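You operate a simulated robot arm through the tools that you are given. There is no shell and no other tool.

You run a simulated two-armed robot. Do the job below in one go: nothing can be reset, and whatever is moved stays where it is left.

JOB
Take the white cloth from the deck of the grey dolly and lay it out flat on the top of the test desk.

Only the result counts: the job must be done as asked and must still hold three seconds after the hand-in. Knocking over, shifting, dropping, spilling or breaking anything else fails it. Flat cloth is picked up by pressing the open fingertips on it (5 to 10 N) and closing them slowly along it; thin cloth reads only 2 to 8 mm in the jaws.

ROBOT AND FRAMES
Two 7-joint arms with two-finger parallel grippers on one trunk, on a base that drives. Base frame: it is fixed to the floor where the robot stands at the start and does not move with it; the origin is under the middle of the robot, x ahead of it, y to its left, z up. Lengths are in mm, angles in degrees, forces in N, time in s.
The left shoulder is at the start at [20, 113, 997], the right one opposite. With the tool pointing down near the work surface each hand reaches from about 100 to 540 mm from the robot's upright axis, wherever it stands, measured 20 degrees to its own side. Places, roughly: top of the test desk [1100, 800, 800]. Payload 1.57 kg a hand.
The TCP of each hand is the grasp point between the finger pads, 30 mm short of the fingertips. In the tool frame z runs along the fingers and y along their closing line. Largest opening 80 mm; finger width 17, thickness 12; the body of the gripper, 40 by 82 mm, starts 80 mm behind the TCP.
Orientation is that of the tool frame in the base frame, as a unit quaternion [x, y, z, w]. With the fingers straight down and closing along the base's y, the tool's x points along the base's -x, its y along +y and its z along -z.

CONTROLS
- The arms move only by the tool step_arm. It takes "left_rows", "right_rows" or both (then of equal length, played together; a hand with none holds still); each is a list that holds one entry, the list of rows, each a list of 6 numbers: the shift along the tool's x, y, z in units of 50 mm (1.0 is 50 mm), then the turn, a rotation vector about the tool's x, y, z in units of 5 degrees (1.0 is 5 degrees). In form: [[[dx, dy, dz, rx, ry, rz], ...]]. A call has 1 to 20 rows; each row shifts and turns the commanded pose from where the row before left it, along the tool's axes as they then stand. "left_fingers" and "right_fingers" are, for a hand that has rows, the finger opening in mm, from 0 to 80, set as the call begins (left out, the last holds). A call with a number of a shift or a turn outside -1 to 1 is refused whole. A row lasts 0.2 s, in which the tool goes at most 50 mm and 8.6 degrees; a call with a longer step from one row to the next is refused whole, and so is a gripper value outside its range. Where a pose cannot be reached the arm comes as near as it can. A force on the tool above 40 N (or 10 N above the force at the start of the call, whichever is more), or a blocked arm, ends the call early, and 0.2 s more pass. The fingers move at their own pace (about 45 mm/s each) and stop on an object; they squeeze with about 41 N. The grip force told is the motor's: it shows also when the fingers shut on nothing. Time passes only in rows, and 0.2 s behind the last, so rows that do not move let the fingers close. It gives the time, the measured TCP pose, the force on the tool (base axes), the opening and the grip force at its end, in the units of the frame above (readings bear some noise), with the torque about the TCP (base axes, N m) and any sound that the robot's microphone picked up.
- Cameras (640 x 400 px; columns grow to the right, rows downward): "scene" is now at [86.7, 1.3, 1099.9]; the picture's right is [0.01, -1.00, 0.00], its down [-0.77, -0.01, -0.64] and it looks along [0.64, 0.00, -0.77] (base axes); focal length 295 px, centre (320, 200). "left" rides on the left gripper at [72, 7, -122] in its tool frame; the picture's right is [-0.09, 1.00, 0.00], its down [-0.84, -0.08, -0.54] and it looks along [-0.54, -0.05, 0.84] (tool axes); focal length 238 px, centre (320, 200). "right" rides on the right gripper at [72, -7, -122] in its tool frame; the picture's right is [0.09, 1.00, 0.00], its down [-0.84, 0.08, -0.54] and it looks along [-0.54, 0.05, 0.84] (tool axes); focal length 238 px, centre (320, 200). There is no depth. A picture from a camera that has moved, and an enlarged one, comes with that camera's place and axes in the base frame and with its lens.
- get_image(camera): a new picture of that camera. The clock stands still meanwhile.
- move_column(by): slides the trunk up (or, below 0, down) by that many mm; the arms and the scene camera ride with it, the base frame stays. It gives what a move gives, with no picture.
- drive_base(legs): drives the robot by 1 to 6 legs, each [ahead, left, turn to the left] in mm, mm and degrees, along the robot's own axes; the way and the turn of a leg run together, so that a leg with both is an arc; at most 1500 mm and 180 degrees a leg. The arms and the cameras ride along, it lands a little off, and it stops where it bumps. It gives what a move gives.
- aim_head(pan, tilt): turns the head with the scene camera to pan (to the left, within 80 degrees either way) and tilt (down, from -29 to 69), counted from straight ahead of the robot. It gives what a move gives.
- close_up(camera, box): a new picture of the part [left, top, right, bottom] of that camera's present view, enlarged. The clock stands still meanwhile.
- job_done(): hands the job in; it is judged then, once.

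Places have to be worked out from the pictures, the camera data and where the tool is seen. Open the grippers and draw the arms clear of the work before you hand the job in, unless the task says otherwise.

The tools are called as a command line: name --argument value ..., lists and objects as JSON in quotes. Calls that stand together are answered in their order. step_arm: Moves the arms, as the interface text tells. Its arguments: {"type":"object","properties":{"left_rows":{"type":"array"},"left_fingers":{"type":"number"},"right_rows":{"type":"array"},"right_fingers":{"type":"number"}},"required":[]} The other tools are called the same way: move_column (by) slides the trunk up or down; drive_base (legs) drives the base; aim_head (pan, tilt) turns the head that bears the scene camera; get_image (camera) takes a picture; close_up (camera, box) takes an enlarged picture of a part of a camera's view; job_done () hands the job in.

At the start:

```text
time: 0.0
left_tool_pos: [425.5, 182.9, 740.7]
left_tool_rot: [-0.001, 1.0, -0.001, 0.0]
left_ft_force: [-0.9, 0.6, -0.6]
left_torque: [0.02, 0.0, 0.03]
left_width: 80.2
left_grip_force: 0.1
right_tool_pos: [422.4, -185.6, 739.3]
right_tool_rot: [0.0, 1.0, 0.0, 0.001]
right_ft_force: [0.0, 0.2, 0.6]
right_torque: [0.0, -0.02, 0.02]
right_width: 79.9
right_grip_force: 0.0
trunk travel left (down, up): [-50.0, 520.0]
robot x, y, heading: [2.5, -2.0, 0.2]
head pan, tilt: [0.4, 50.3]
```

scene: 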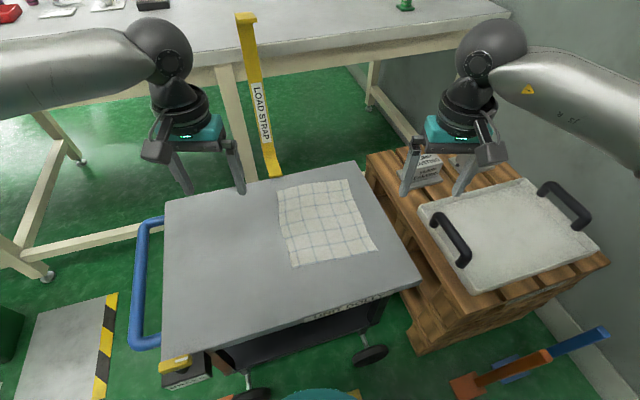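
right: 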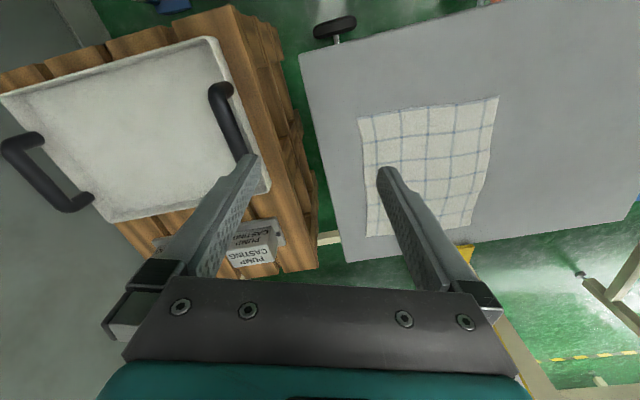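
left: 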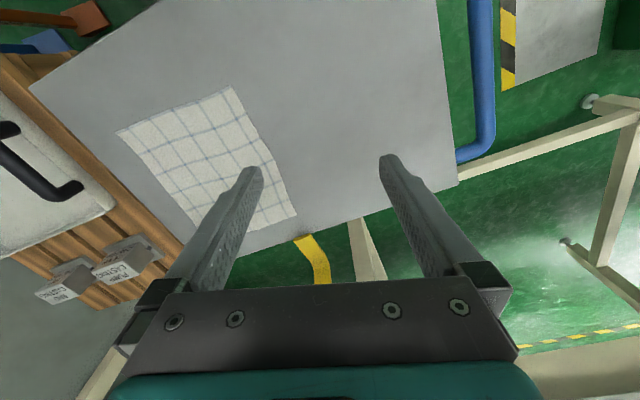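

I estimate the dolly deck at about z=490 and the cloth at about x 396–668, y -134–120. First I look around at the desk and the floor to plan the drive.

aim_head --pan 40 --tilt 30

get_image --camera "scene"

aim_head --pan 75 --tilt 50

get_image --camera "scene"

aim_head --pan 0 --tilt 69

get_image --camera "scene"

```text
time: 1.1
left_tool_pos: [424.3, 183.2, 741.1]
left_tool_rot: [0.0, 1.0, 0.0, 0.001]
left_ft_force: [0.8, 0.2, 0.0]
left_torque: [-0.02, -0.04, 0.02]
left_width: 79.9
left_grip_force: 0.0
right_tool_pos: [422.9, -186.8, 739.2]
right_tool_rot: [0.0, 1.0, 0.0, 0.0]
right_ft_force: [0.8, -1.1, -0.1]
right_torque: [0.01, -0.01, 0.0]
right_width: 80.1
right_grip_force: 0.0
trunk travel left (down, up): [-50.0, 520.0]
robot x, y, heading: [0.7, 1.0, -0.2]
head pan, tilt: [40.0, 30.0]
```

```text
taken
camera scene: at [79.2, 58.9, 1129.7], right [0.64, -0.77, 0.0], down [-0.38, -0.32, -0.87], along [0.66, 0.56, -0.5], focal length 295 px, centre (320, 200)
```

scene: 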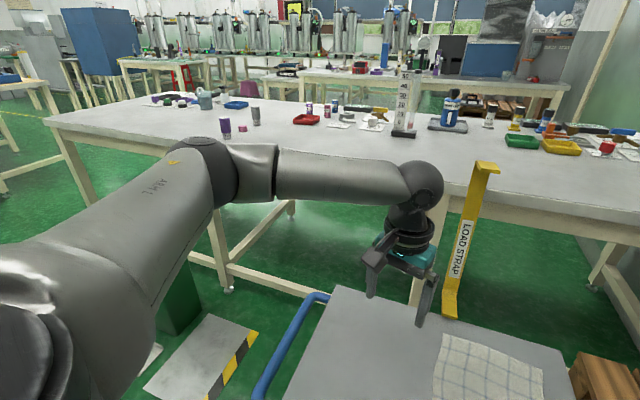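

```text
time: 2.1
left_tool_pos: [424.4, 183.3, 740.9]
left_tool_rot: [-0.001, 1.0, 0.0, -0.001]
left_ft_force: [1.0, 0.3, 0.7]
left_torque: [0.04, 0.01, -0.02]
left_width: 80.1
left_grip_force: 0.1
right_tool_pos: [424.0, -186.6, 740.1]
right_tool_rot: [0.0, 1.0, 0.001, 0.0]
right_ft_force: [-0.4, -1.1, 0.7]
right_torque: [-0.02, 0.0, 0.01]
right_width: 79.9
right_grip_force: 0.1
trunk travel left (down, up): [-50.0, 520.0]
robot x, y, heading: [-2.8, 2.1, 0.1]
head pan, tilt: [75.0, 50.0]
```

```text
taken
camera scene: at [29.9, 75.2, 1100.3], right [0.97, -0.26, 0.0], down [-0.2, -0.74, -0.64], along [0.17, 0.62, -0.77], focal length 295 px, centre (320, 200)
```

scene: 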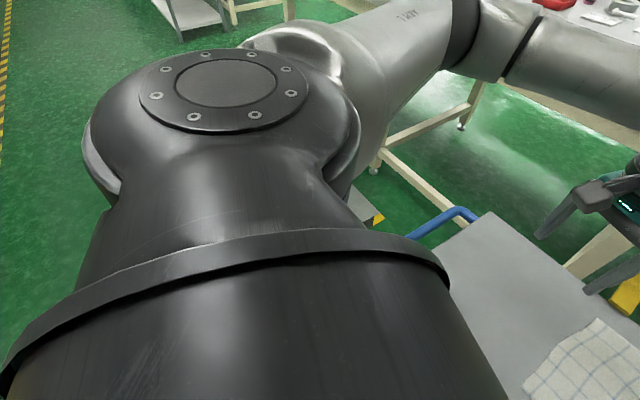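

```text
time: 3.5
left_tool_pos: [424.6, 183.7, 740.1]
left_tool_rot: [0.001, 1.0, 0.001, 0.0]
left_ft_force: [-0.3, 0.3, 0.1]
left_torque: [0.03, 0.01, -0.02]
left_width: 80.1
left_grip_force: 0.0
right_tool_pos: [423.1, -186.0, 740.7]
right_tool_rot: [0.0, 1.0, 0.0, 0.001]
right_ft_force: [0.6, 0.3, 0.4]
right_torque: [-0.04, 0.0, -0.02]
right_width: 79.8
right_grip_force: 0.0
trunk travel left (down, up): [-50.0, 520.0]
robot x, y, heading: [3.0, -2.4, -0.5]
head pan, tilt: [0.0, 68.8]
```

```text
taken
camera scene: at [65.8, 0.8, 1078.3], right [0.0, -1.0, 0.0], down [-0.93, 0.0, -0.36], along [0.36, 0.0, -0.93], focal length 295 px, centre (320, 200)
```

scene: 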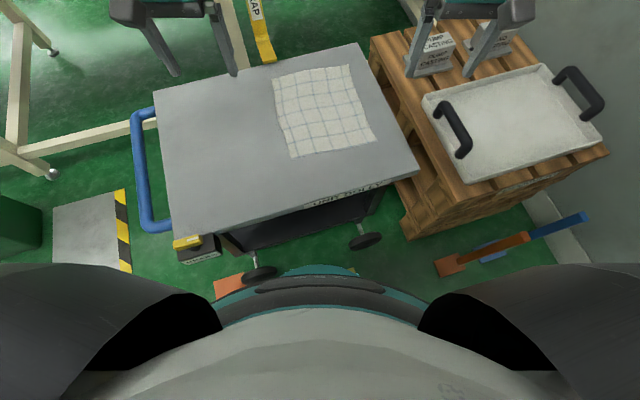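

The desk is beyond and left of the dolly, with a floor plate and a green bin on the left. I raise the trunk for a survey of the desk top and the route.

move_column --by 500

aim_head --pan 45 --tilt 45

get_image --camera "scene"

aim_head --pan 10 --tilt 40

get_image --camera "scene"

aim_head --pan 70 --tilt 30

get_image --camera "scene"

get_image --camera "left"

```text
refused: 500 is not a number from -400 to 400
```

```text
time: 4.7
left_tool_pos: [424.9, 182.6, 740.8]
left_tool_rot: [-0.001, 1.0, 0.001, 0.0]
left_ft_force: [0.4, 1.5, -0.3]
left_torque: [-0.02, -0.01, 0.02]
left_width: 80.0
left_grip_force: 0.0
right_tool_pos: [422.8, -187.1, 741.5]
right_tool_rot: [0.0, 1.0, 0.0, 0.0]
right_ft_force: [-1.4, 1.0, -0.2]
right_torque: [0.0, -0.02, 0.01]
right_width: 80.1
right_grip_force: 0.1
trunk travel left (down, up): [-50.0, 520.0]
robot x, y, heading: [0.4, -2.1, 0.1]
head pan, tilt: [45.0, 45.0]
```

```text
taken
camera scene: at [67.4, 58.2, 1107.1], right [0.71, -0.71, 0.0], down [-0.5, -0.5, -0.71], along [0.5, 0.5, -0.71], focal length 295 px, centre (320, 200)
```

scene: 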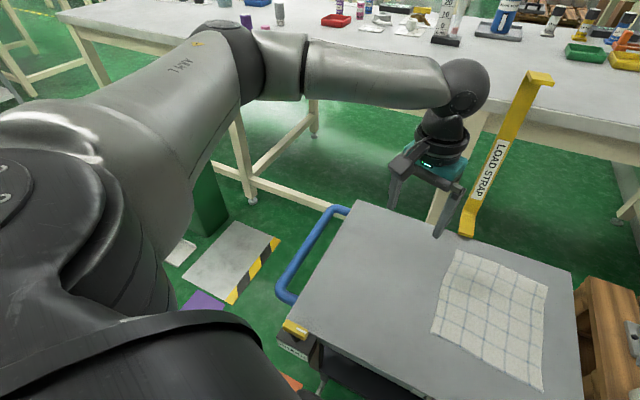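

```text
time: 5.7
left_tool_pos: [425.1, 183.6, 741.0]
left_tool_rot: [0.0, 1.0, -0.001, 0.0]
left_ft_force: [-0.7, -0.1, -0.1]
left_torque: [-0.01, 0.01, 0.0]
left_width: 80.2
left_grip_force: 0.1
right_tool_pos: [423.1, -185.5, 741.4]
right_tool_rot: [0.001, 1.0, -0.001, 0.0]
right_ft_force: [-0.3, 0.1, -0.9]
right_torque: [0.01, 0.0, -0.01]
right_width: 80.1
right_grip_force: 0.1
trunk travel left (down, up): [-50.0, 520.0]
robot x, y, heading: [-0.5, -3.2, 0.2]
head pan, tilt: [10.0, 40.0]
```

```text
taken
camera scene: at [93.6, 15.6, 1114.4], right [0.17, -0.98, 0.0], down [-0.63, -0.11, -0.77], along [0.75, 0.13, -0.64], focal length 295 px, centre (320, 200)
```

scene: 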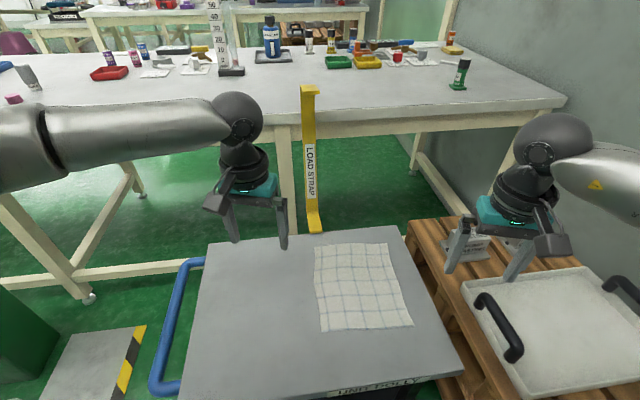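

```text
time: 7.0
left_tool_pos: [424.5, 182.7, 741.8]
left_tool_rot: [-0.001, 1.0, 0.0, 0.0]
left_ft_force: [0.5, -1.4, 0.1]
left_torque: [0.0, 0.0, -0.03]
left_width: 80.0
left_grip_force: 0.1
right_tool_pos: [423.8, -186.7, 740.6]
right_tool_rot: [0.0, 1.0, 0.0, 0.0]
right_ft_force: [-0.1, -0.2, 0.3]
right_torque: [0.0, -0.03, -0.02]
right_width: 80.0
right_grip_force: 0.1
trunk travel left (down, up): [-50.0, 520.0]
robot x, y, heading: [-1.5, 0.9, -0.0]
head pan, tilt: [70.0, 30.0]
```

```text
taken
camera scene: at [40.9, 85.8, 1129.8], right [0.94, -0.34, 0.0], down [-0.17, -0.47, -0.87], along [0.3, 0.81, -0.5], focal length 295 px, centre (320, 200)
```

scene: 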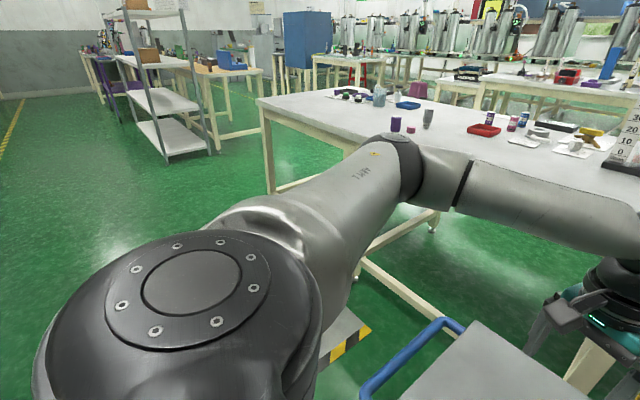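

```text
taken
camera left: at [353.0, 190.2, 863.1], right [0.09, 1.0, 0.0], down [0.84, -0.08, 0.54], along [0.54, -0.05, -0.84], focal length 238 px, centre (320, 200)
```

left: 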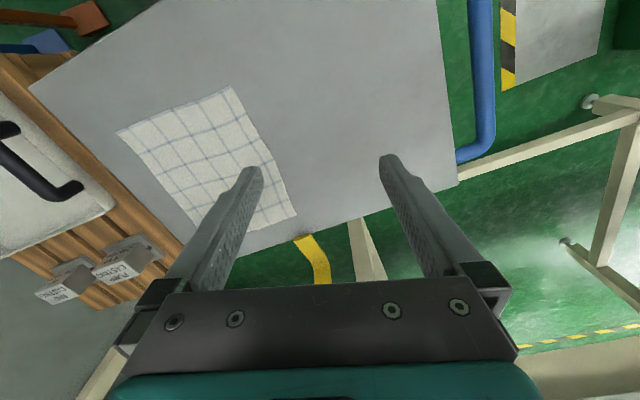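

Some low items (plate, purple and white patches) lie on the floor left of the robot. I raise the trunk (limit 400 per call) for a better look down.

move_column --by 400

aim_head --pan 60 --tilt 60

get_image --camera "scene"

aim_head --pan 35 --tilt 45

get_image --camera "scene"

aim_head --pan 80 --tilt 45

get_image --camera "scene"

get_image --camera "left"

get_image --camera "right"

```text
time: 10.8
left_tool_pos: [424.3, 182.2, 1140.8]
left_tool_rot: [-0.001, 1.0, 0.0, 0.0]
left_ft_force: [0.9, 0.0, 0.1]
left_torque: [0.01, -0.01, 0.02]
left_width: 80.1
left_grip_force: 0.1
right_tool_pos: [422.2, -185.3, 1140.3]
right_tool_rot: [-0.001, 1.0, 0.0, -0.001]
right_ft_force: [-0.3, -0.3, -0.1]
right_torque: [0.01, -0.02, 0.0]
right_width: 80.0
right_grip_force: 0.0
trunk travel left (down, up): [-450.0, 120.0]
robot x, y, heading: [3.6, -0.4, 0.1]
head pan, tilt: [70.0, 30.0]
```

```text
time: 11.8
left_tool_pos: [425.7, 183.1, 1141.4]
left_tool_rot: [0.0, 1.0, 0.0, 0.0]
left_ft_force: [-0.2, -0.3, -0.4]
left_torque: [0.04, 0.02, 0.03]
left_width: 79.9
left_grip_force: 0.0
right_tool_pos: [423.1, -187.6, 1141.1]
right_tool_rot: [0.0, 1.0, 0.0, 0.0]
right_ft_force: [0.1, 0.4, 0.2]
right_torque: [0.0, 0.02, 0.01]
right_width: 80.1
right_grip_force: 0.0
trunk travel left (down, up): [-450.0, 120.0]
robot x, y, heading: [-1.9, 0.1, -0.1]
head pan, tilt: [60.0, 60.0]
```

```text
taken
camera scene: at [43.2, 58.6, 1487.7], right [0.87, -0.5, 0.0], down [-0.43, -0.75, -0.5], along [0.25, 0.43, -0.87], focal length 295 px, centre (320, 200)
```

scene: 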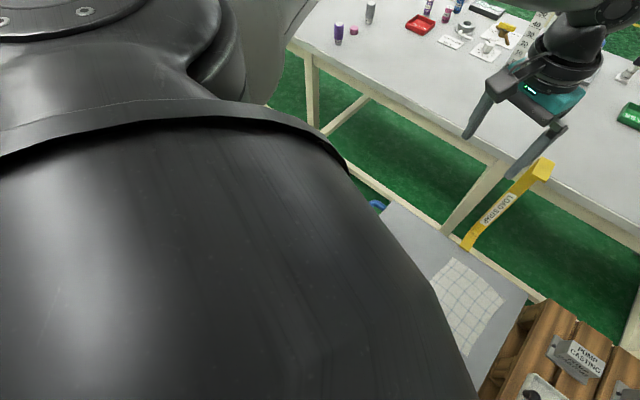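

```text
time: 12.6
left_tool_pos: [424.7, 184.5, 1140.4]
left_tool_rot: [0.001, 1.0, 0.0, 0.0]
left_ft_force: [-1.2, 0.5, -1.0]
left_torque: [0.0, 0.02, 0.02]
left_width: 79.9
left_grip_force: 0.0
right_tool_pos: [422.0, -186.8, 1140.2]
right_tool_rot: [0.001, 1.0, 0.0, 0.0]
right_ft_force: [0.0, 0.6, 0.5]
right_torque: [0.02, 0.01, -0.03]
right_width: 80.0
right_grip_force: 0.0
trunk travel left (down, up): [-450.0, 120.0]
robot x, y, heading: [-2.8, 1.0, 0.2]
head pan, tilt: [35.0, 45.0]
```

```text
taken
camera scene: at [76.5, 47.5, 1507.1], right [0.57, -0.82, 0.0], down [-0.58, -0.41, -0.71], along [0.58, 0.41, -0.71], focal length 295 px, centre (320, 200)
```

scene: 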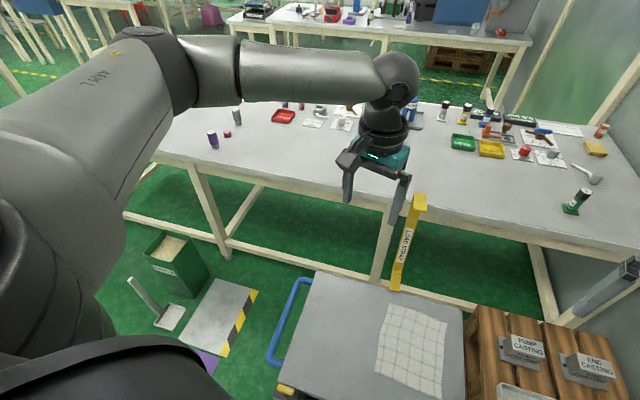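

```text
time: 13.8
left_tool_pos: [425.4, 183.3, 1140.1]
left_tool_rot: [-0.001, 1.0, -0.001, 0.0]
left_ft_force: [-0.4, 0.4, -0.3]
left_torque: [0.03, 0.04, 0.01]
left_width: 79.7
left_grip_force: 0.1
right_tool_pos: [422.8, -187.6, 1139.6]
right_tool_rot: [0.0, 1.0, 0.0, 0.0]
right_ft_force: [-1.2, 0.6, 0.2]
right_torque: [-0.01, 0.02, 0.0]
right_width: 80.1
right_grip_force: 0.0
trunk travel left (down, up): [-450.0, 120.0]
robot x, y, heading: [-1.1, -0.1, -0.0]
head pan, tilt: [80.0, 45.0]
```

```text
taken
camera scene: at [24.1, 80.9, 1507.2], right [0.98, -0.17, 0.0], down [-0.12, -0.7, -0.71], along [0.12, 0.7, -0.71], focal length 295 px, centre (320, 200)
```

scene: 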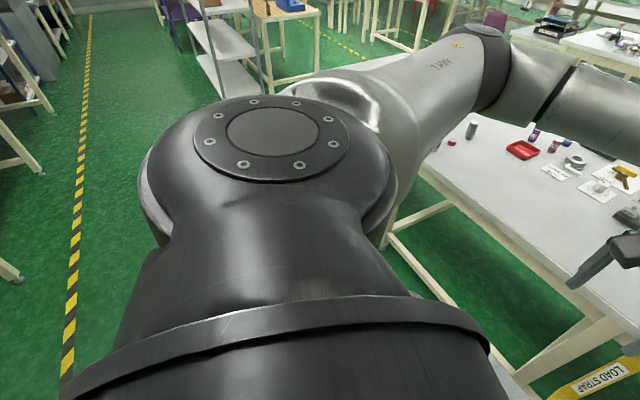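

```text
taken
camera left: at [353.1, 190.2, 1263.1], right [0.09, 1.0, 0.0], down [0.84, -0.08, 0.54], along [0.54, -0.05, -0.84], focal length 238 px, centre (320, 200)
```

left: 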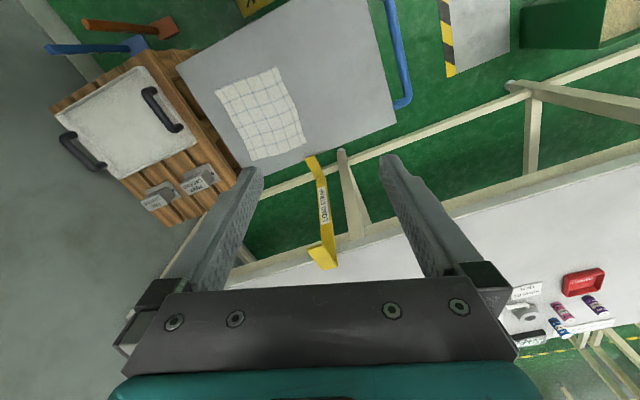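

```text
taken
camera right: at [349.9, -193.7, 1262.6], right [-0.09, 1.0, 0.0], down [0.84, 0.08, 0.54], along [0.54, 0.05, -0.84], focal length 238 px, centre (320, 200)
```

right: 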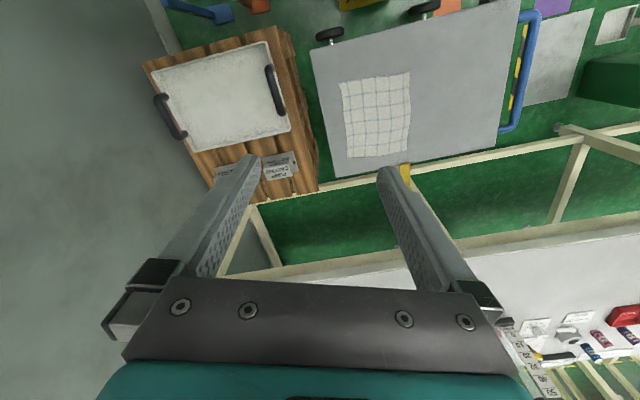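

The view shows bin, dustpan, a steel plate and coloured patches left of the dolly. I zoom in on these to judge whether they are flat.

close_up --camera "right" --box '[400, 0, 640, 150]'

aim_head --pan 30 --tilt 62

get_image --camera "scene"

aim_head --pan 0 --tilt 69

get_image --camera "scene"

```text
2.67 times, centred on (520, 75) of right
camera zoom: at [349.9, -193.7, 1262.6], right [-0.09, 1.0, 0.0], down [0.84, 0.08, 0.54], along [0.54, 0.05, -0.84], focal length 636 px, centre (-213, 533)
```

zoom: 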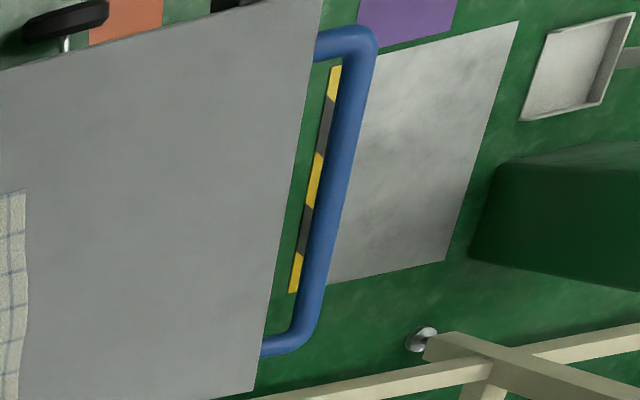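

```text
time: 14.9
left_tool_pos: [424.6, 183.6, 1140.4]
left_tool_rot: [0.0, 1.0, 0.0, 0.001]
left_ft_force: [-0.4, 0.5, -0.3]
left_torque: [0.0, 0.01, 0.01]
left_width: 79.9
left_grip_force: 0.1
right_tool_pos: [422.8, -186.5, 1140.0]
right_tool_rot: [0.001, 1.0, 0.0, -0.001]
right_ft_force: [-0.2, 0.4, 0.3]
right_torque: [0.0, 0.03, 0.0]
right_width: 79.7
right_grip_force: 0.0
trunk travel left (down, up): [-450.0, 120.0]
robot x, y, heading: [0.6, -2.7, -0.0]
head pan, tilt: [30.0, 62.0]
```

```text
taken
camera scene: at [65.6, 33.1, 1485.4], right [0.5, -0.87, 0.0], down [-0.76, -0.44, -0.47], along [0.41, 0.24, -0.88], focal length 295 px, centre (320, 200)
```

scene: 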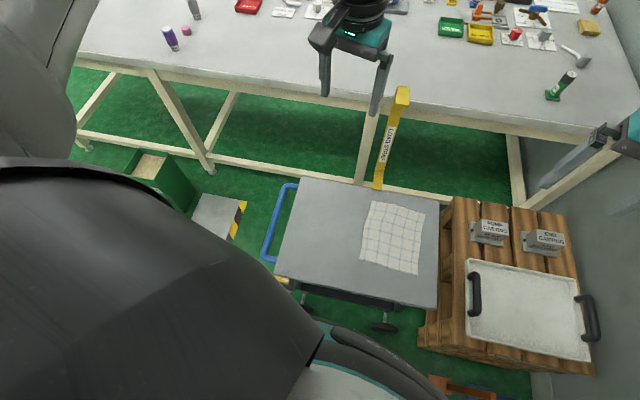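

```text
time: 15.9
left_tool_pos: [425.1, 183.0, 1139.9]
left_tool_rot: [0.0, 1.0, 0.001, 0.0]
left_ft_force: [-0.2, 0.2, 0.2]
left_torque: [0.02, 0.04, -0.02]
left_width: 79.9
left_grip_force: 0.0
right_tool_pos: [422.6, -186.4, 1141.0]
right_tool_rot: [0.0, 1.0, 0.0, 0.0]
right_ft_force: [-0.5, 0.3, 0.6]
right_torque: [0.02, 0.03, 0.03]
right_width: 80.0
right_grip_force: 0.0
trunk travel left (down, up): [-450.0, 120.0]
robot x, y, heading: [0.2, 2.8, 0.3]
head pan, tilt: [0.0, 68.8]
```

```text
taken
camera scene: at [65.8, 0.9, 1478.3], right [0.0, -1.0, 0.0], down [-0.93, 0.0, -0.36], along [0.36, 0.0, -0.93], focal length 295 px, centre (320, 200)
```

scene: 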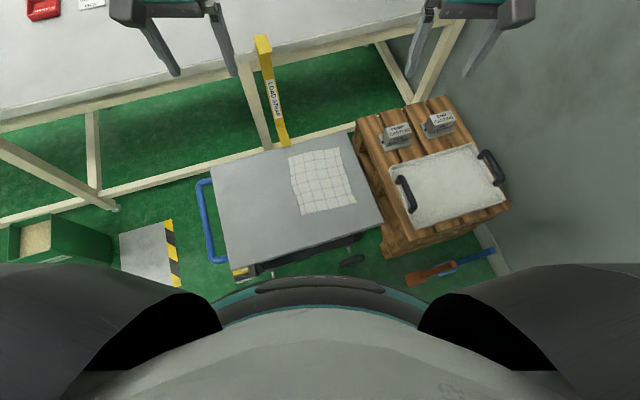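

The plate and colour patches look flat; the bin and dustpan are at y above about 1035. I lower the trunk again and look at the cloth closely to plan the pickup at its near edge.

move_column --by -400

aim_head --pan 0 --tilt 60

close_up --camera "scene" --box '[220, 80, 460, 230]'

```text
time: 19.7
left_tool_pos: [425.2, 182.9, 740.2]
left_tool_rot: [0.001, 1.0, 0.0, 0.0]
left_ft_force: [0.5, -0.6, 0.0]
left_torque: [-0.06, -0.01, 0.02]
left_width: 80.2
left_grip_force: 0.0
right_tool_pos: [422.7, -186.6, 739.4]
right_tool_rot: [-0.001, 1.0, -0.001, 0.0]
right_ft_force: [0.0, -1.4, 0.0]
right_torque: [-0.06, -0.01, 0.0]
right_width: 80.1
right_grip_force: 0.0
trunk travel left (down, up): [-50.0, 520.0]
robot x, y, heading: [2.1, 2.0, -0.2]
head pan, tilt: [0.0, 68.8]
```

```text
time: 20.4
left_tool_pos: [425.1, 183.2, 740.6]
left_tool_rot: [-0.001, 1.0, 0.0, 0.0]
left_ft_force: [0.2, 0.1, -0.6]
left_torque: [0.01, 0.04, 0.02]
left_width: 80.1
left_grip_force: 0.1
right_tool_pos: [422.7, -187.6, 739.8]
right_tool_rot: [0.0, 1.0, 0.0, 0.0]
right_ft_force: [0.3, -0.1, -0.3]
right_torque: [-0.03, -0.01, -0.02]
right_width: 79.9
right_grip_force: 0.1
trunk travel left (down, up): [-50.0, 520.0]
robot x, y, heading: [1.8, -1.1, 0.0]
head pan, tilt: [0.0, 60.0]
```

```text
2.67 times, centred on (340, 155) of scene
camera zoom: at [76.5, 0.8, 1087.7], right [0.0, -1.0, 0.0], down [-0.87, 0.0, -0.5], along [0.5, 0.0, -0.87], focal length 786 px, centre (267, 320)
```

zoom: 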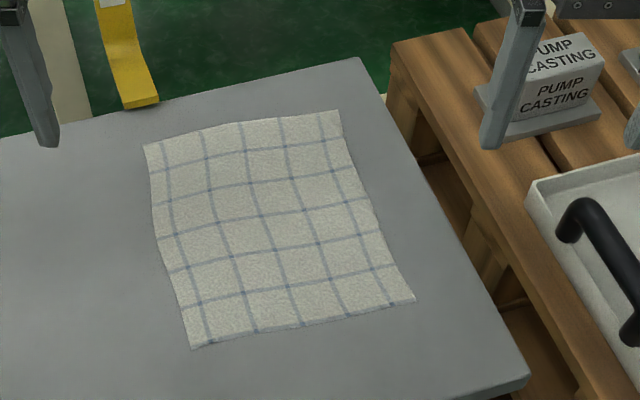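

The cloth measures about 200×240 mm with its near edge from D [392,65] to C [440,-130], turned about 14°. I bring both hands above points 35 mm inside those corners, turned to close along the edge, 80 mm above the deck.

step_arm --left_rows '[[[0.038, -0.594, 0.56, 0, 0, 0], [0.038, -0.594, 0.56, 0, 0, 0], [0.038, -0.594, 0.56, 0, 0, 0], [0.038, -0.594, 0.56, 0, 0, 0], [0.038, -0.594, 0.56, 0, 0, 0], [0, 0, 0, 0, 0, -0.93], [0, 0, 0, 0, 0, -0.93], [0, 0, 0, 0, 0, -0.93], [0, 0, 0, 0, 0, 0]]]' --right_rows '[[[-0.094, 0.38, 0.56, 0, 0, 0], [-0.094, 0.38, 0.56, 0, 0, 0], [-0.094, 0.38, 0.56, 0, 0, 0], [-0.094, 0.38, 0.56, 0, 0, 0], [-0.094, 0.38, 0.56, 0, 0, 0], [0, 0, 0, 0, 0, -0.93], [0, 0, 0, 0, 0, -0.93], [0, 0, 0, 0, 0, -0.93], [0, 0, 0, 0, 0, 0]]]' --left_fingers 40 --right_fingers 40

get_image --camera "left"

get_image --camera "right"

get_image --camera "scene"

```text
time: 22.4
left_tool_pos: [415.7, 35.1, 600.1]
left_tool_rot: [-0.122, 0.992, 0.0, 0.0]
left_ft_force: [-0.7, -0.3, -1.4]
left_torque: [0.0, 0.01, -0.02]
left_width: 40.1
left_grip_force: 0.1
right_tool_pos: [447.5, -92.3, 599.5]
right_tool_rot: [-0.122, 0.993, 0.0, 0.0]
right_ft_force: [-0.2, -0.1, 0.6]
right_torque: [-0.02, -0.02, -0.01]
right_width: 40.0
right_grip_force: 0.1
trunk travel left (down, up): [-50.0, 520.0]
robot x, y, heading: [-3.0, -0.7, 0.0]
head pan, tilt: [0.0, 60.0]
```

```text
taken
camera left: at [344.3, 24.1, 722.3], right [-0.15, 0.99, 0.0], down [0.83, 0.13, 0.54], along [0.54, 0.08, -0.84], focal length 238 px, centre (320, 200)
```

left: 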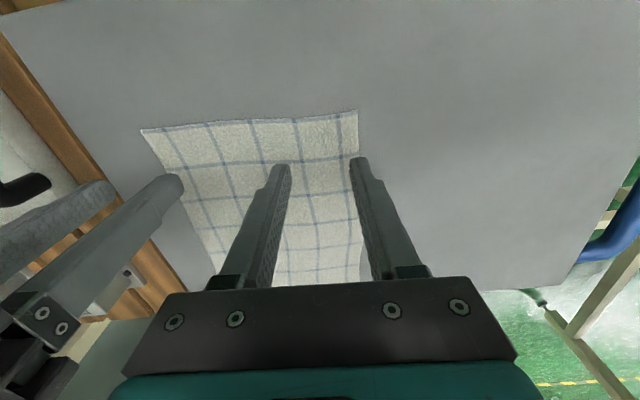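

```text
taken
camera right: at [377.4, -116.2, 722.8], right [-0.33, 0.94, 0.0], down [0.79, 0.28, 0.54], along [0.51, 0.18, -0.84], focal length 238 px, centre (320, 200)
```

right: 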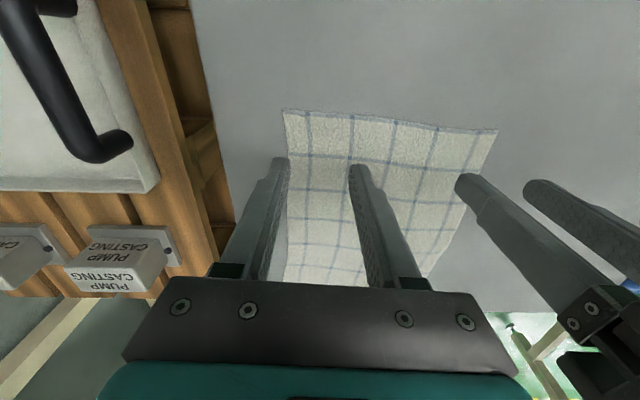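

```text
taken
camera scene: at [76.5, 0.8, 1087.7], right [0.0, -1.0, 0.0], down [-0.87, 0.0, -0.5], along [0.5, 0.0, -0.87], focal length 295 px, centre (320, 200)
```

scene: 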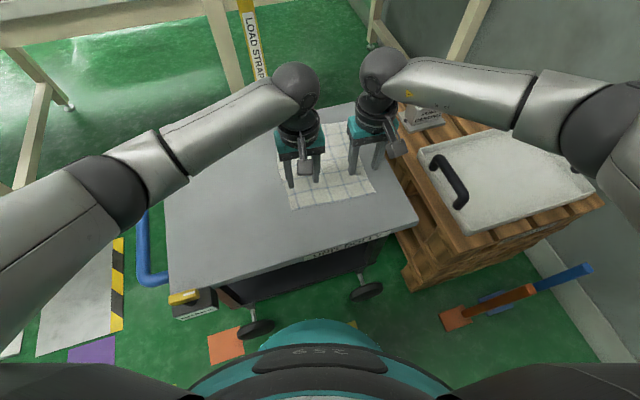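

The wrist views put corners D at about [388,65] and C at about [434,-130] with the deck near z≈495. I shift both hands 5 mm back toward the edge and descend to about 10 mm above the cloth.

step_arm --left_rows '[[[0.1, 0, 0.4, 0, 0, 0], [0, 0, 0.4, 0, 0, 0], [0, 0, 0.4, 0, 0, 0], [0, 0, 0, 0, 0, 0]]]' --right_rows '[[[0.1, 0, 0.4, 0, 0, 0], [0, 0, 0.4, 0, 0, 0], [0, 0, 0.4, 0, 0, 0], [0, 0, 0, 0, 0, 0]]]'

close_up --camera "left" --box '[160, 60, 480, 260]'

close_up --camera "right" --box '[160, 60, 480, 260]'

```text
time: 23.4
left_tool_pos: [411.6, 33.1, 538.6]
left_tool_rot: [-0.122, 0.992, 0.0, 0.0]
left_ft_force: [0.2, -0.6, -0.5]
left_torque: [0.01, -0.02, 0.0]
left_width: 40.4
left_grip_force: 0.1
right_tool_pos: [441.0, -92.3, 541.7]
right_tool_rot: [-0.123, 0.992, 0.0, 0.0]
right_ft_force: [-0.2, 0.5, 1.2]
right_torque: [-0.03, 0.03, -0.01]
right_width: 40.1
right_grip_force: 0.0
trunk travel left (down, up): [-50.0, 520.0]
robot x, y, heading: [3.0, 0.9, 0.2]
head pan, tilt: [0.0, 60.0]
```

```text
2.00 times, centred on (320, 160) of left
camera zoom: at [340.0, 22.2, 662.6], right [-0.15, 0.99, 0.0], down [0.83, 0.13, 0.54], along [0.54, 0.08, -0.84], focal length 477 px, centre (320, 280)
```

zoom: 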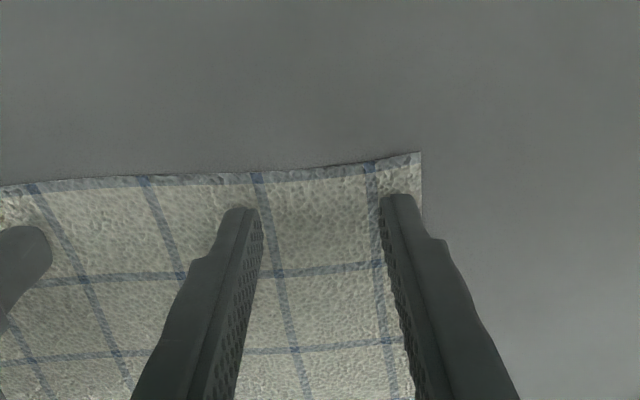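

```text
2.00 times, centred on (320, 160) of right
camera zoom: at [372.2, -116.5, 663.4], right [-0.33, 0.94, 0.0], down [0.79, 0.28, 0.54], along [0.51, 0.18, -0.84], focal length 477 px, centre (320, 280)
```

zoom: 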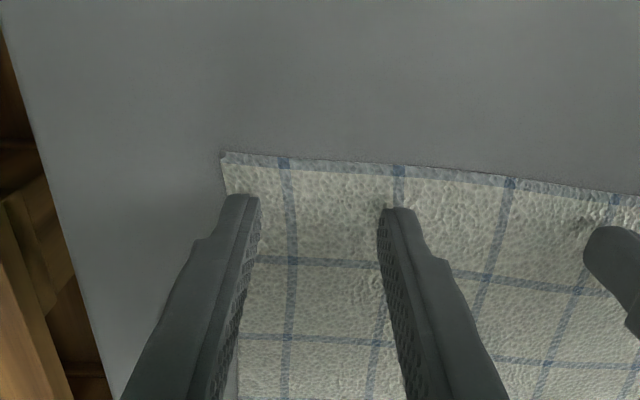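

Both hands are over the cloth corners, with the outer fingers near the side edges. I shift each 4 mm inward and descend gently by a few millimetres per row.

step_arm --left_rows '[[[0, -0.08, 0.06, 0, 0, 0], [0, 0, 0.06, 0, 0, 0], [0, 0, 0, 0, 0, 0]]]' --right_rows '[[[0, 0.08, 0.06, 0, 0, 0], [0, 0, 0.06, 0, 0, 0], [0, 0, 0, 0, 0, 0]]]'

step_arm --left_rows '[[[0, 0, 0.05, 0, 0, 0], [0, 0, 0, 0, 0, 0]]]' --right_rows '[[[0, 0, 0.05, 0, 0, 0], [0, 0, 0, 0, 0, 0]]]'

step_arm --left_rows '[[[0, 0, 0.05, 0, 0, 0], [0, 0, 0, 0, 0, 0]]]' --right_rows '[[[0, 0, 0.05, 0, 0, 0], [0, 0, 0, 0, 0, 0]]]'

```text
time: 24.2
left_tool_pos: [411.5, 29.5, 535.1]
left_tool_rot: [-0.122, 0.993, 0.0, -0.001]
left_ft_force: [-0.1, -0.1, 0.5]
left_torque: [0.02, -0.02, 0.0]
left_width: 40.0
left_grip_force: 0.1
right_tool_pos: [440.9, -89.0, 534.5]
right_tool_rot: [-0.121, 0.993, 0.0, 0.0]
right_ft_force: [0.4, -0.3, -0.5]
right_torque: [-0.02, -0.01, -0.02]
right_width: 40.2
right_grip_force: 0.0
trunk travel left (down, up): [-50.0, 520.0]
robot x, y, heading: [-2.1, -1.5, 0.0]
head pan, tilt: [0.0, 60.0]
```

```text
time: 24.8
left_tool_pos: [412.0, 29.2, 531.8]
left_tool_rot: [-0.122, 0.992, -0.001, -0.001]
left_ft_force: [-0.9, -0.3, 0.9]
left_torque: [-0.01, -0.02, -0.02]
left_width: 39.9
left_grip_force: 0.1
right_tool_pos: [441.3, -89.3, 532.0]
right_tool_rot: [-0.122, 0.993, 0.0, 0.0]
right_ft_force: [0.1, 0.2, -0.3]
right_torque: [-0.01, 0.01, -0.02]
right_width: 40.0
right_grip_force: 0.0
trunk travel left (down, up): [-50.0, 520.0]
robot x, y, heading: [-1.5, 2.5, -0.2]
head pan, tilt: [0.0, 60.0]
```

```text
time: 25.4
left_tool_pos: [413.7, 29.7, 531.4]
left_tool_rot: [-0.122, 0.993, 0.0, 0.002]
left_ft_force: [-0.6, 1.2, 16.3]
left_torque: [0.26, 0.12, 0.01]
left_width: 39.9
left_grip_force: 0.3
right_tool_pos: [441.4, -88.1, 531.0]
right_tool_rot: [-0.121, 0.993, 0.001, 0.001]
right_ft_force: [0.1, -1.3, 10.9]
right_torque: [-0.01, 0.03, -0.01]
right_width: 40.2
right_grip_force: 0.1
trunk travel left (down, up): [-50.0, 520.0]
robot x, y, heading: [-0.5, -0.9, 0.3]
head pan, tilt: [0.0, 60.0]
```

Contact at TCP z≈531 (deck ≈500), forces 16 N and 11 N. I ease both up slightly to the 5–10 N range and start closing in small steps.

step_arm --left_rows '[[[0, 0, -0.018, 0, 0, 0], [0, 0, 0, 0, 0, 0]]]' --right_rows '[[[0, 0, -0.008, 0, 0, 0], [0, 0, 0, 0, 0, 0]]]'

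step_arm --left_rows '[[[0, 0, 0, 0, 0, 0], [0, 0, 0, 0, 0, 0]]]' --right_rows '[[[0, 0, 0, 0, 0, 0], [0, 0, 0, 0, 0, 0]]]' --left_fingers 35 --right_fingers 35

```text
time: 26.0
left_tool_pos: [411.9, 29.3, 530.9]
left_tool_rot: [-0.122, 0.993, -0.001, 0.001]
left_ft_force: [1.6, 0.0, 10.3]
left_torque: [0.12, 0.0, 0.0]
left_width: 39.7
left_grip_force: 0.1
right_tool_pos: [442.3, -89.9, 532.2]
right_tool_rot: [-0.121, 0.993, 0.0, 0.001]
right_ft_force: [-1.1, -0.6, 14.8]
right_torque: [-0.09, 0.02, 0.0]
right_width: 40.1
right_grip_force: 0.0
trunk travel left (down, up): [-50.0, 520.0]
robot x, y, heading: [-2.9, 1.3, -0.1]
head pan, tilt: [0.0, 60.0]
```

```text
time: 26.6
left_tool_pos: [412.2, 30.4, 531.0]
left_tool_rot: [-0.122, 0.993, 0.0, 0.001]
left_ft_force: [2.0, -0.6, 8.6]
left_torque: [0.03, -0.01, 0.01]
left_width: 35.5
left_grip_force: 0.4
right_tool_pos: [441.9, -88.3, 532.0]
right_tool_rot: [-0.122, 0.993, 0.001, 0.001]
right_ft_force: [1.0, 2.2, 16.2]
right_torque: [-0.1, -0.02, 0.03]
right_width: 35.8
right_grip_force: 0.4
trunk travel left (down, up): [-50.0, 520.0]
robot x, y, heading: [1.3, 0.9, 0.4]
head pan, tilt: [0.0, 60.0]
```

Left is at 8.6 N, right at 16 N, so I ease the right up about 1 mm and go on closing slowly.

step_arm --left_rows '[[[0, 0, 0, 0, 0, 0], [0, 0, 0, 0, 0, 0]]]' --right_rows '[[[0, 0, -0.018, 0, 0, 0], [0, 0, 0, 0, 0, 0]]]' --left_fingers 30 --right_fingers 30

close_up --camera "left" --box '[160, 60, 480, 260]'

close_up --camera "right" --box '[160, 60, 480, 260]'

```text
time: 27.2
left_tool_pos: [412.2, 29.5, 532.0]
left_tool_rot: [-0.122, 0.993, -0.001, 0.0]
left_ft_force: [-0.6, -2.5, 10.9]
left_torque: [-0.03, 0.01, 0.02]
left_width: 30.5
left_grip_force: 0.7
right_tool_pos: [441.1, -89.1, 530.8]
right_tool_rot: [-0.122, 0.993, 0.001, 0.001]
right_ft_force: [0.3, 1.8, 12.6]
right_torque: [0.05, -0.02, -0.03]
right_width: 30.1
right_grip_force: 0.4
trunk travel left (down, up): [-50.0, 520.0]
robot x, y, heading: [-0.1, 0.5, 0.1]
head pan, tilt: [0.0, 60.0]
```

```text
2.00 times, centred on (320, 160) of left
camera zoom: at [340.3, 19.2, 653.7], right [-0.15, 0.99, 0.0], down [0.83, 0.13, 0.54], along [0.54, 0.08, -0.84], focal length 477 px, centre (320, 280)
```

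zoom: 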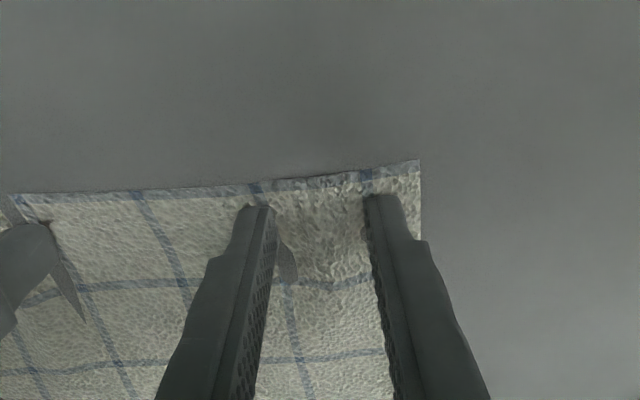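

```text
2.00 times, centred on (320, 160) of right
camera zoom: at [370.8, -113.3, 653.2], right [-0.33, 0.94, 0.0], down [0.79, 0.28, 0.54], along [0.51, 0.18, -0.84], focal length 477 px, centre (320, 280)
```

zoom: 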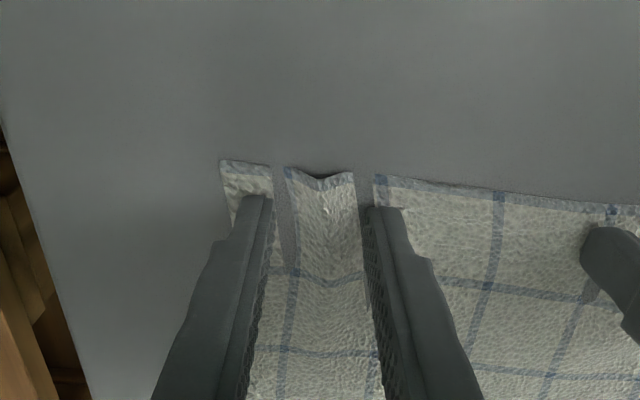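

The cloth ridges up between the fingers of both hands. I ease both up slightly and keep closing in 5 mm steps.

step_arm --left_rows '[[[0, 0, -0.005, 0, 0, 0], [0, 0, 0, 0, 0, 0]]]' --right_rows '[[[0, 0, -0.012, 0, 0, 0], [0, 0, 0, 0, 0, 0]]]' --left_fingers 25 --right_fingers 25

step_arm --left_rows '[[[0, 0, 0, 0, 0, 0], [0, 0, 0, 0, 0, 0]]]' --right_rows '[[[0, 0, 0, 0, 0, 0], [0, 0, 0, 0, 0, 0]]]' --left_fingers 20 --right_fingers 20

close_up --camera "left" --box '[160, 60, 480, 260]'

close_up --camera "right" --box '[160, 60, 480, 260]'

```text
time: 27.8
left_tool_pos: [410.5, 30.1, 530.9]
left_tool_rot: [-0.122, 0.993, 0.001, 0.0]
left_ft_force: [0.9, -0.6, 9.4]
left_torque: [-0.02, -0.03, 0.05]
left_width: 25.0
left_grip_force: 0.0
right_tool_pos: [440.1, -90.1, 531.4]
right_tool_rot: [-0.121, 0.993, -0.001, 0.0]
right_ft_force: [-1.2, 1.3, 8.8]
right_torque: [0.06, 0.03, 0.01]
right_width: 25.2
right_grip_force: 0.1
trunk travel left (down, up): [-50.0, 520.0]
robot x, y, heading: [2.9, -1.7, 0.2]
head pan, tilt: [0.0, 60.0]
```

```text
time: 28.4
left_tool_pos: [411.1, 30.0, 531.5]
left_tool_rot: [-0.122, 0.993, 0.0, 0.0]
left_ft_force: [-0.7, -0.6, 9.8]
left_torque: [-0.01, 0.07, -0.02]
left_width: 18.6
left_grip_force: 0.1
right_tool_pos: [440.3, -90.8, 532.1]
right_tool_rot: [-0.121, 0.993, -0.001, 0.0]
right_ft_force: [-0.3, 0.2, 6.1]
right_torque: [0.02, 0.01, -0.02]
right_width: 19.4
right_grip_force: 0.0
trunk travel left (down, up): [-50.0, 520.0]
robot x, y, heading: [-1.9, -0.7, -0.1]
head pan, tilt: [0.0, 60.0]
```

```text
2.00 times, centred on (320, 160) of left
camera zoom: at [340.2, 19.5, 653.7], right [-0.15, 0.99, 0.0], down [0.83, 0.13, 0.54], along [0.54, 0.08, -0.84], focal length 477 px, centre (320, 280)
```

zoom: 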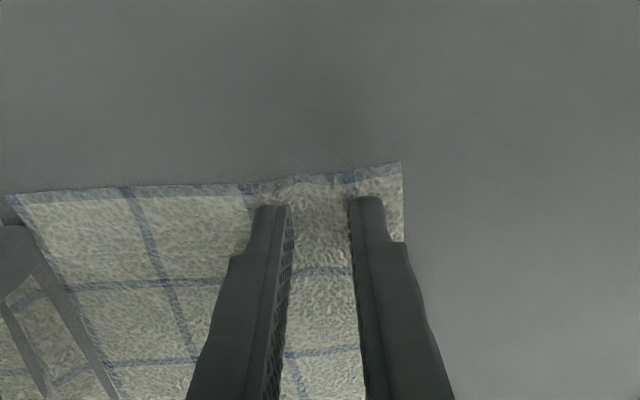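

```text
2.00 times, centred on (320, 160) of right
camera zoom: at [371.0, -113.9, 653.4], right [-0.33, 0.94, 0.0], down [0.79, 0.28, 0.54], along [0.51, 0.18, -0.84], focal length 477 px, centre (320, 280)
```

zoom: 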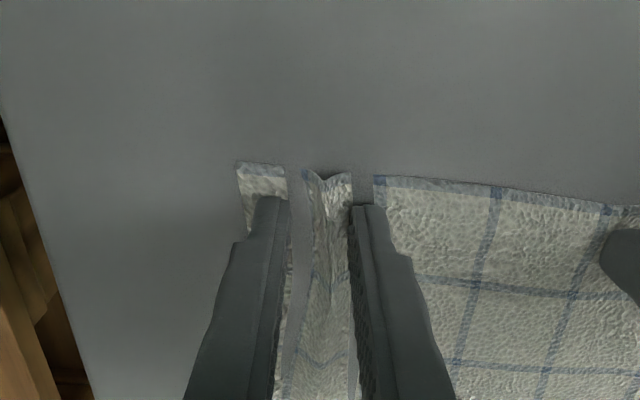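

The cloth is being drawn between the fingers on both sides with 6–10 N. I continue closing to a full grip.

step_arm --left_rows '[[[0, 0, 0, 0, 0, 0], [0, 0, 0, 0, 0, 0]]]' --right_rows '[[[0, 0, 0, 0, 0, 0], [0, 0, 0, 0, 0, 0]]]' --left_fingers 14 --right_fingers 14

step_arm --left_rows '[[[0, 0, 0, 0, 0, 0], [0, 0, 0, 0, 0, 0]]]' --right_rows '[[[0, 0, 0, 0, 0, 0], [0, 0, 0, 0, 0, 0]]]' --left_fingers 9 --right_fingers 9

step_arm --left_rows '[[[0, 0, 0, 0, 0, 0], [0, 0, 0, 0, 0, 0]]]' --right_rows '[[[0, 0, 0, 0, 0, 0], [0, 0, 0, 0, 0, 0]]]' --left_fingers 4 --right_fingers 4

step_arm --left_rows '[[[0, 0, 0, 0, 0, 0], [0, 0, 0, 0, 0, 0], [0, 0, 0, 0, 0, 0]]]' --right_rows '[[[0, 0, 0, 0, 0, 0], [0, 0, 0, 0, 0, 0], [0, 0, 0, 0, 0, 0]]]' --left_fingers 0 --right_fingers 0

close_up --camera "left" --box '[160, 60, 480, 260]'

close_up --camera "right" --box '[160, 60, 480, 260]'

```text
time: 29.0
left_tool_pos: [411.6, 29.9, 530.7]
left_tool_rot: [-0.122, 0.993, 0.0, 0.0]
left_ft_force: [-0.2, -1.4, 9.8]
left_torque: [-0.02, 0.0, -0.01]
left_width: 14.5
left_grip_force: 1.0
right_tool_pos: [439.5, -89.5, 530.6]
right_tool_rot: [-0.122, 0.993, 0.001, 0.0]
right_ft_force: [0.2, 2.1, 4.2]
right_torque: [0.02, 0.06, 0.04]
right_width: 14.9
right_grip_force: 0.1
trunk travel left (down, up): [-50.0, 520.0]
robot x, y, heading: [-2.7, 2.9, -0.1]
head pan, tilt: [0.0, 60.0]
```

```text
time: 29.6
left_tool_pos: [412.0, 30.5, 531.7]
left_tool_rot: [-0.122, 0.993, 0.0, 0.001]
left_ft_force: [0.8, -1.8, 8.6]
left_torque: [-0.07, -0.01, 0.01]
left_width: 8.5
left_grip_force: 0.1
right_tool_pos: [441.0, -89.8, 531.8]
right_tool_rot: [-0.121, 0.993, 0.0, 0.0]
right_ft_force: [-0.9, 1.4, 3.6]
right_torque: [0.06, 0.01, 0.02]
right_width: 9.8
right_grip_force: 0.3
trunk travel left (down, up): [-50.0, 520.0]
robot x, y, heading: [0.2, -2.5, 0.0]
head pan, tilt: [0.0, 60.0]
```

```text
time: 30.2
left_tool_pos: [412.6, 31.0, 531.7]
left_tool_rot: [-0.122, 0.993, 0.0, 0.0]
left_ft_force: [0.1, -0.1, 9.6]
left_torque: [0.01, -0.01, 0.03]
left_width: 2.2
left_grip_force: 0.1
right_tool_pos: [440.8, -89.6, 530.3]
right_tool_rot: [-0.121, 0.993, 0.0, 0.0]
right_ft_force: [-0.4, 0.1, 2.3]
right_torque: [0.02, 0.0, 0.03]
right_width: 4.4
right_grip_force: 0.2
trunk travel left (down, up): [-50.0, 520.0]
robot x, y, heading: [4.9, -0.7, -0.0]
head pan, tilt: [0.0, 60.0]
```

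```text
time: 31.0
left_tool_pos: [412.9, 30.4, 531.4]
left_tool_rot: [-0.122, 0.993, -0.001, 0.001]
left_ft_force: [0.9, -0.7, 9.6]
left_torque: [-0.01, -0.02, 0.03]
left_width: 0.0
left_grip_force: 21.6
right_tool_pos: [440.4, -89.3, 531.2]
right_tool_rot: [-0.123, 0.992, 0.0, 0.0]
right_ft_force: [-0.7, 2.1, 2.5]
right_torque: [0.05, 0.01, 0.05]
right_width: 1.8
right_grip_force: 23.4
trunk travel left (down, up): [-50.0, 520.0]
robot x, y, heading: [-0.5, 0.5, 0.1]
head pan, tilt: [0.0, 60.0]
```

```text
2.00 times, centred on (320, 160) of left
camera zoom: at [340.4, 19.5, 653.7], right [-0.15, 0.99, 0.0], down [0.83, 0.13, 0.54], along [0.54, 0.08, -0.84], focal length 477 px, centre (320, 280)
```

zoom: 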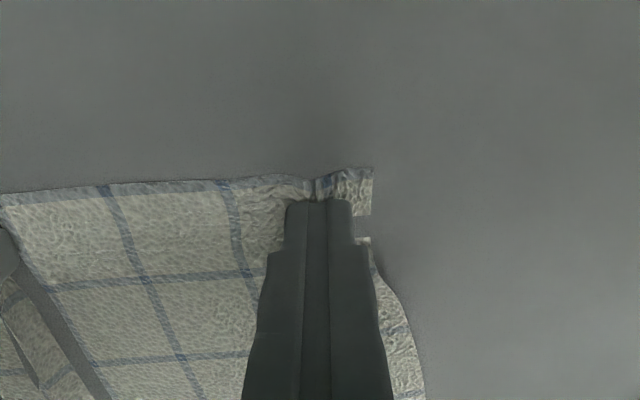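

```text
2.00 times, centred on (320, 160) of right
camera zoom: at [371.2, -113.4, 653.5], right [-0.33, 0.94, 0.0], down [0.79, 0.28, 0.54], along [0.51, 0.18, -0.84], focal length 477 px, centre (320, 280)
```

zoom: 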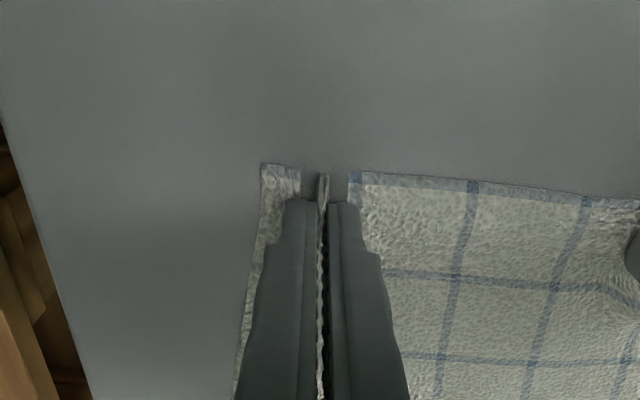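

Right holds cloth (1.8 mm); left reads 0.0, probably nothing in the jaws. I lift the left hand 15 mm to see.

step_arm --left_rows '[[[0, 0, -0.15, 0, 0, 0], [0, 0, -0.15, 0, 0, 0], [0, 0, 0, 0, 0, 0]]]'

close_up --camera "left" --box '[160, 60, 480, 260]'

```text
time: 31.8
left_tool_pos: [410.8, 29.6, 545.8]
left_tool_rot: [-0.122, 0.993, -0.001, 0.0]
left_ft_force: [0.4, -0.3, 0.2]
left_torque: [0.01, -0.01, 0.02]
left_width: 0.0
left_grip_force: 21.3
right_tool_pos: [441.9, -88.4, 531.4]
right_tool_rot: [-0.121, 0.993, -0.001, 0.0]
right_ft_force: [-0.3, 0.5, 4.6]
right_torque: [0.03, 0.03, -0.01]
right_width: 1.8
right_grip_force: 23.9
trunk travel left (down, up): [-50.0, 520.0]
robot x, y, heading: [-0.6, 0.2, 0.1]
head pan, tilt: [0.0, 60.0]
```

```text
2.00 times, centred on (320, 160) of left
camera zoom: at [340.4, 19.4, 668.7], right [-0.15, 0.99, 0.0], down [0.83, 0.13, 0.54], along [0.54, 0.08, -0.84], focal length 477 px, centre (320, 280)
```

zoom: 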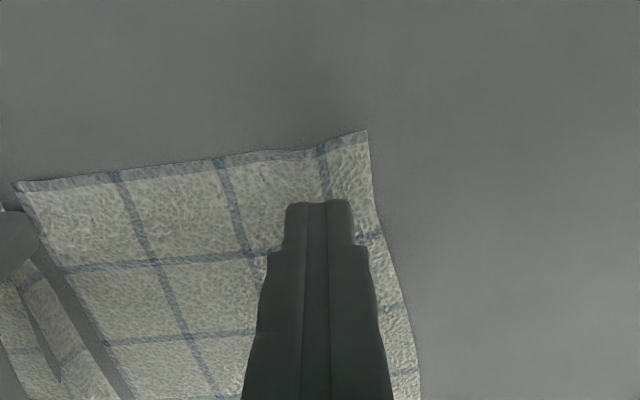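

Left is empty; the corner slid to about [385,42]. I open the left to 40, shift it 13 mm inward over the cloth again, and press a little harder this time.

step_arm --left_rows '[[[0.06, -0.125, 0, 0, 0, 0], [0.06, -0.125, 0, 0, 0, 0], [0, 0, 0, 0, 0, 0], [0, 0, 0, 0, 0, 0]]]' --left_fingers 40

close_up --camera "left" --box '[160, 60, 480, 260]'

```text
time: 32.8
left_tool_pos: [408.3, 17.0, 545.2]
left_tool_rot: [-0.123, 0.992, 0.0, 0.0]
left_ft_force: [-0.2, 0.6, -0.5]
left_torque: [-0.02, 0.02, 0.0]
left_width: 40.0
left_grip_force: 0.1
right_tool_pos: [441.4, -90.2, 532.0]
right_tool_rot: [-0.122, 0.993, 0.0, 0.0]
right_ft_force: [0.6, -0.4, 4.3]
right_torque: [0.0, -0.02, -0.03]
right_width: 2.2
right_grip_force: 23.7
trunk travel left (down, up): [-50.0, 520.0]
robot x, y, heading: [0.4, -2.7, 0.0]
head pan, tilt: [0.0, 60.0]
```

```text
2.00 times, centred on (320, 160) of left
camera zoom: at [337.1, 6.5, 668.6], right [-0.15, 0.99, 0.0], down [0.83, 0.13, 0.54], along [0.54, 0.08, -0.84], focal length 477 px, centre (320, 280)
```

zoom: 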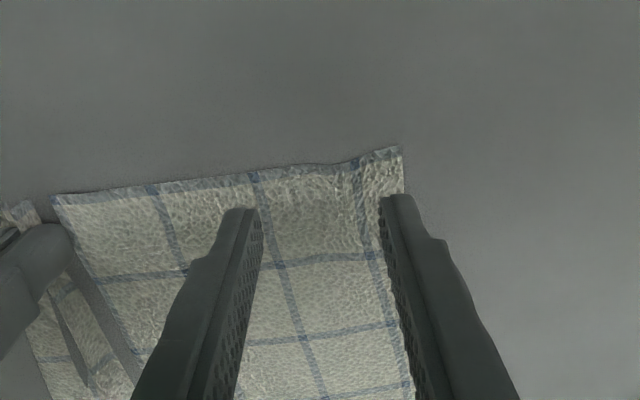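

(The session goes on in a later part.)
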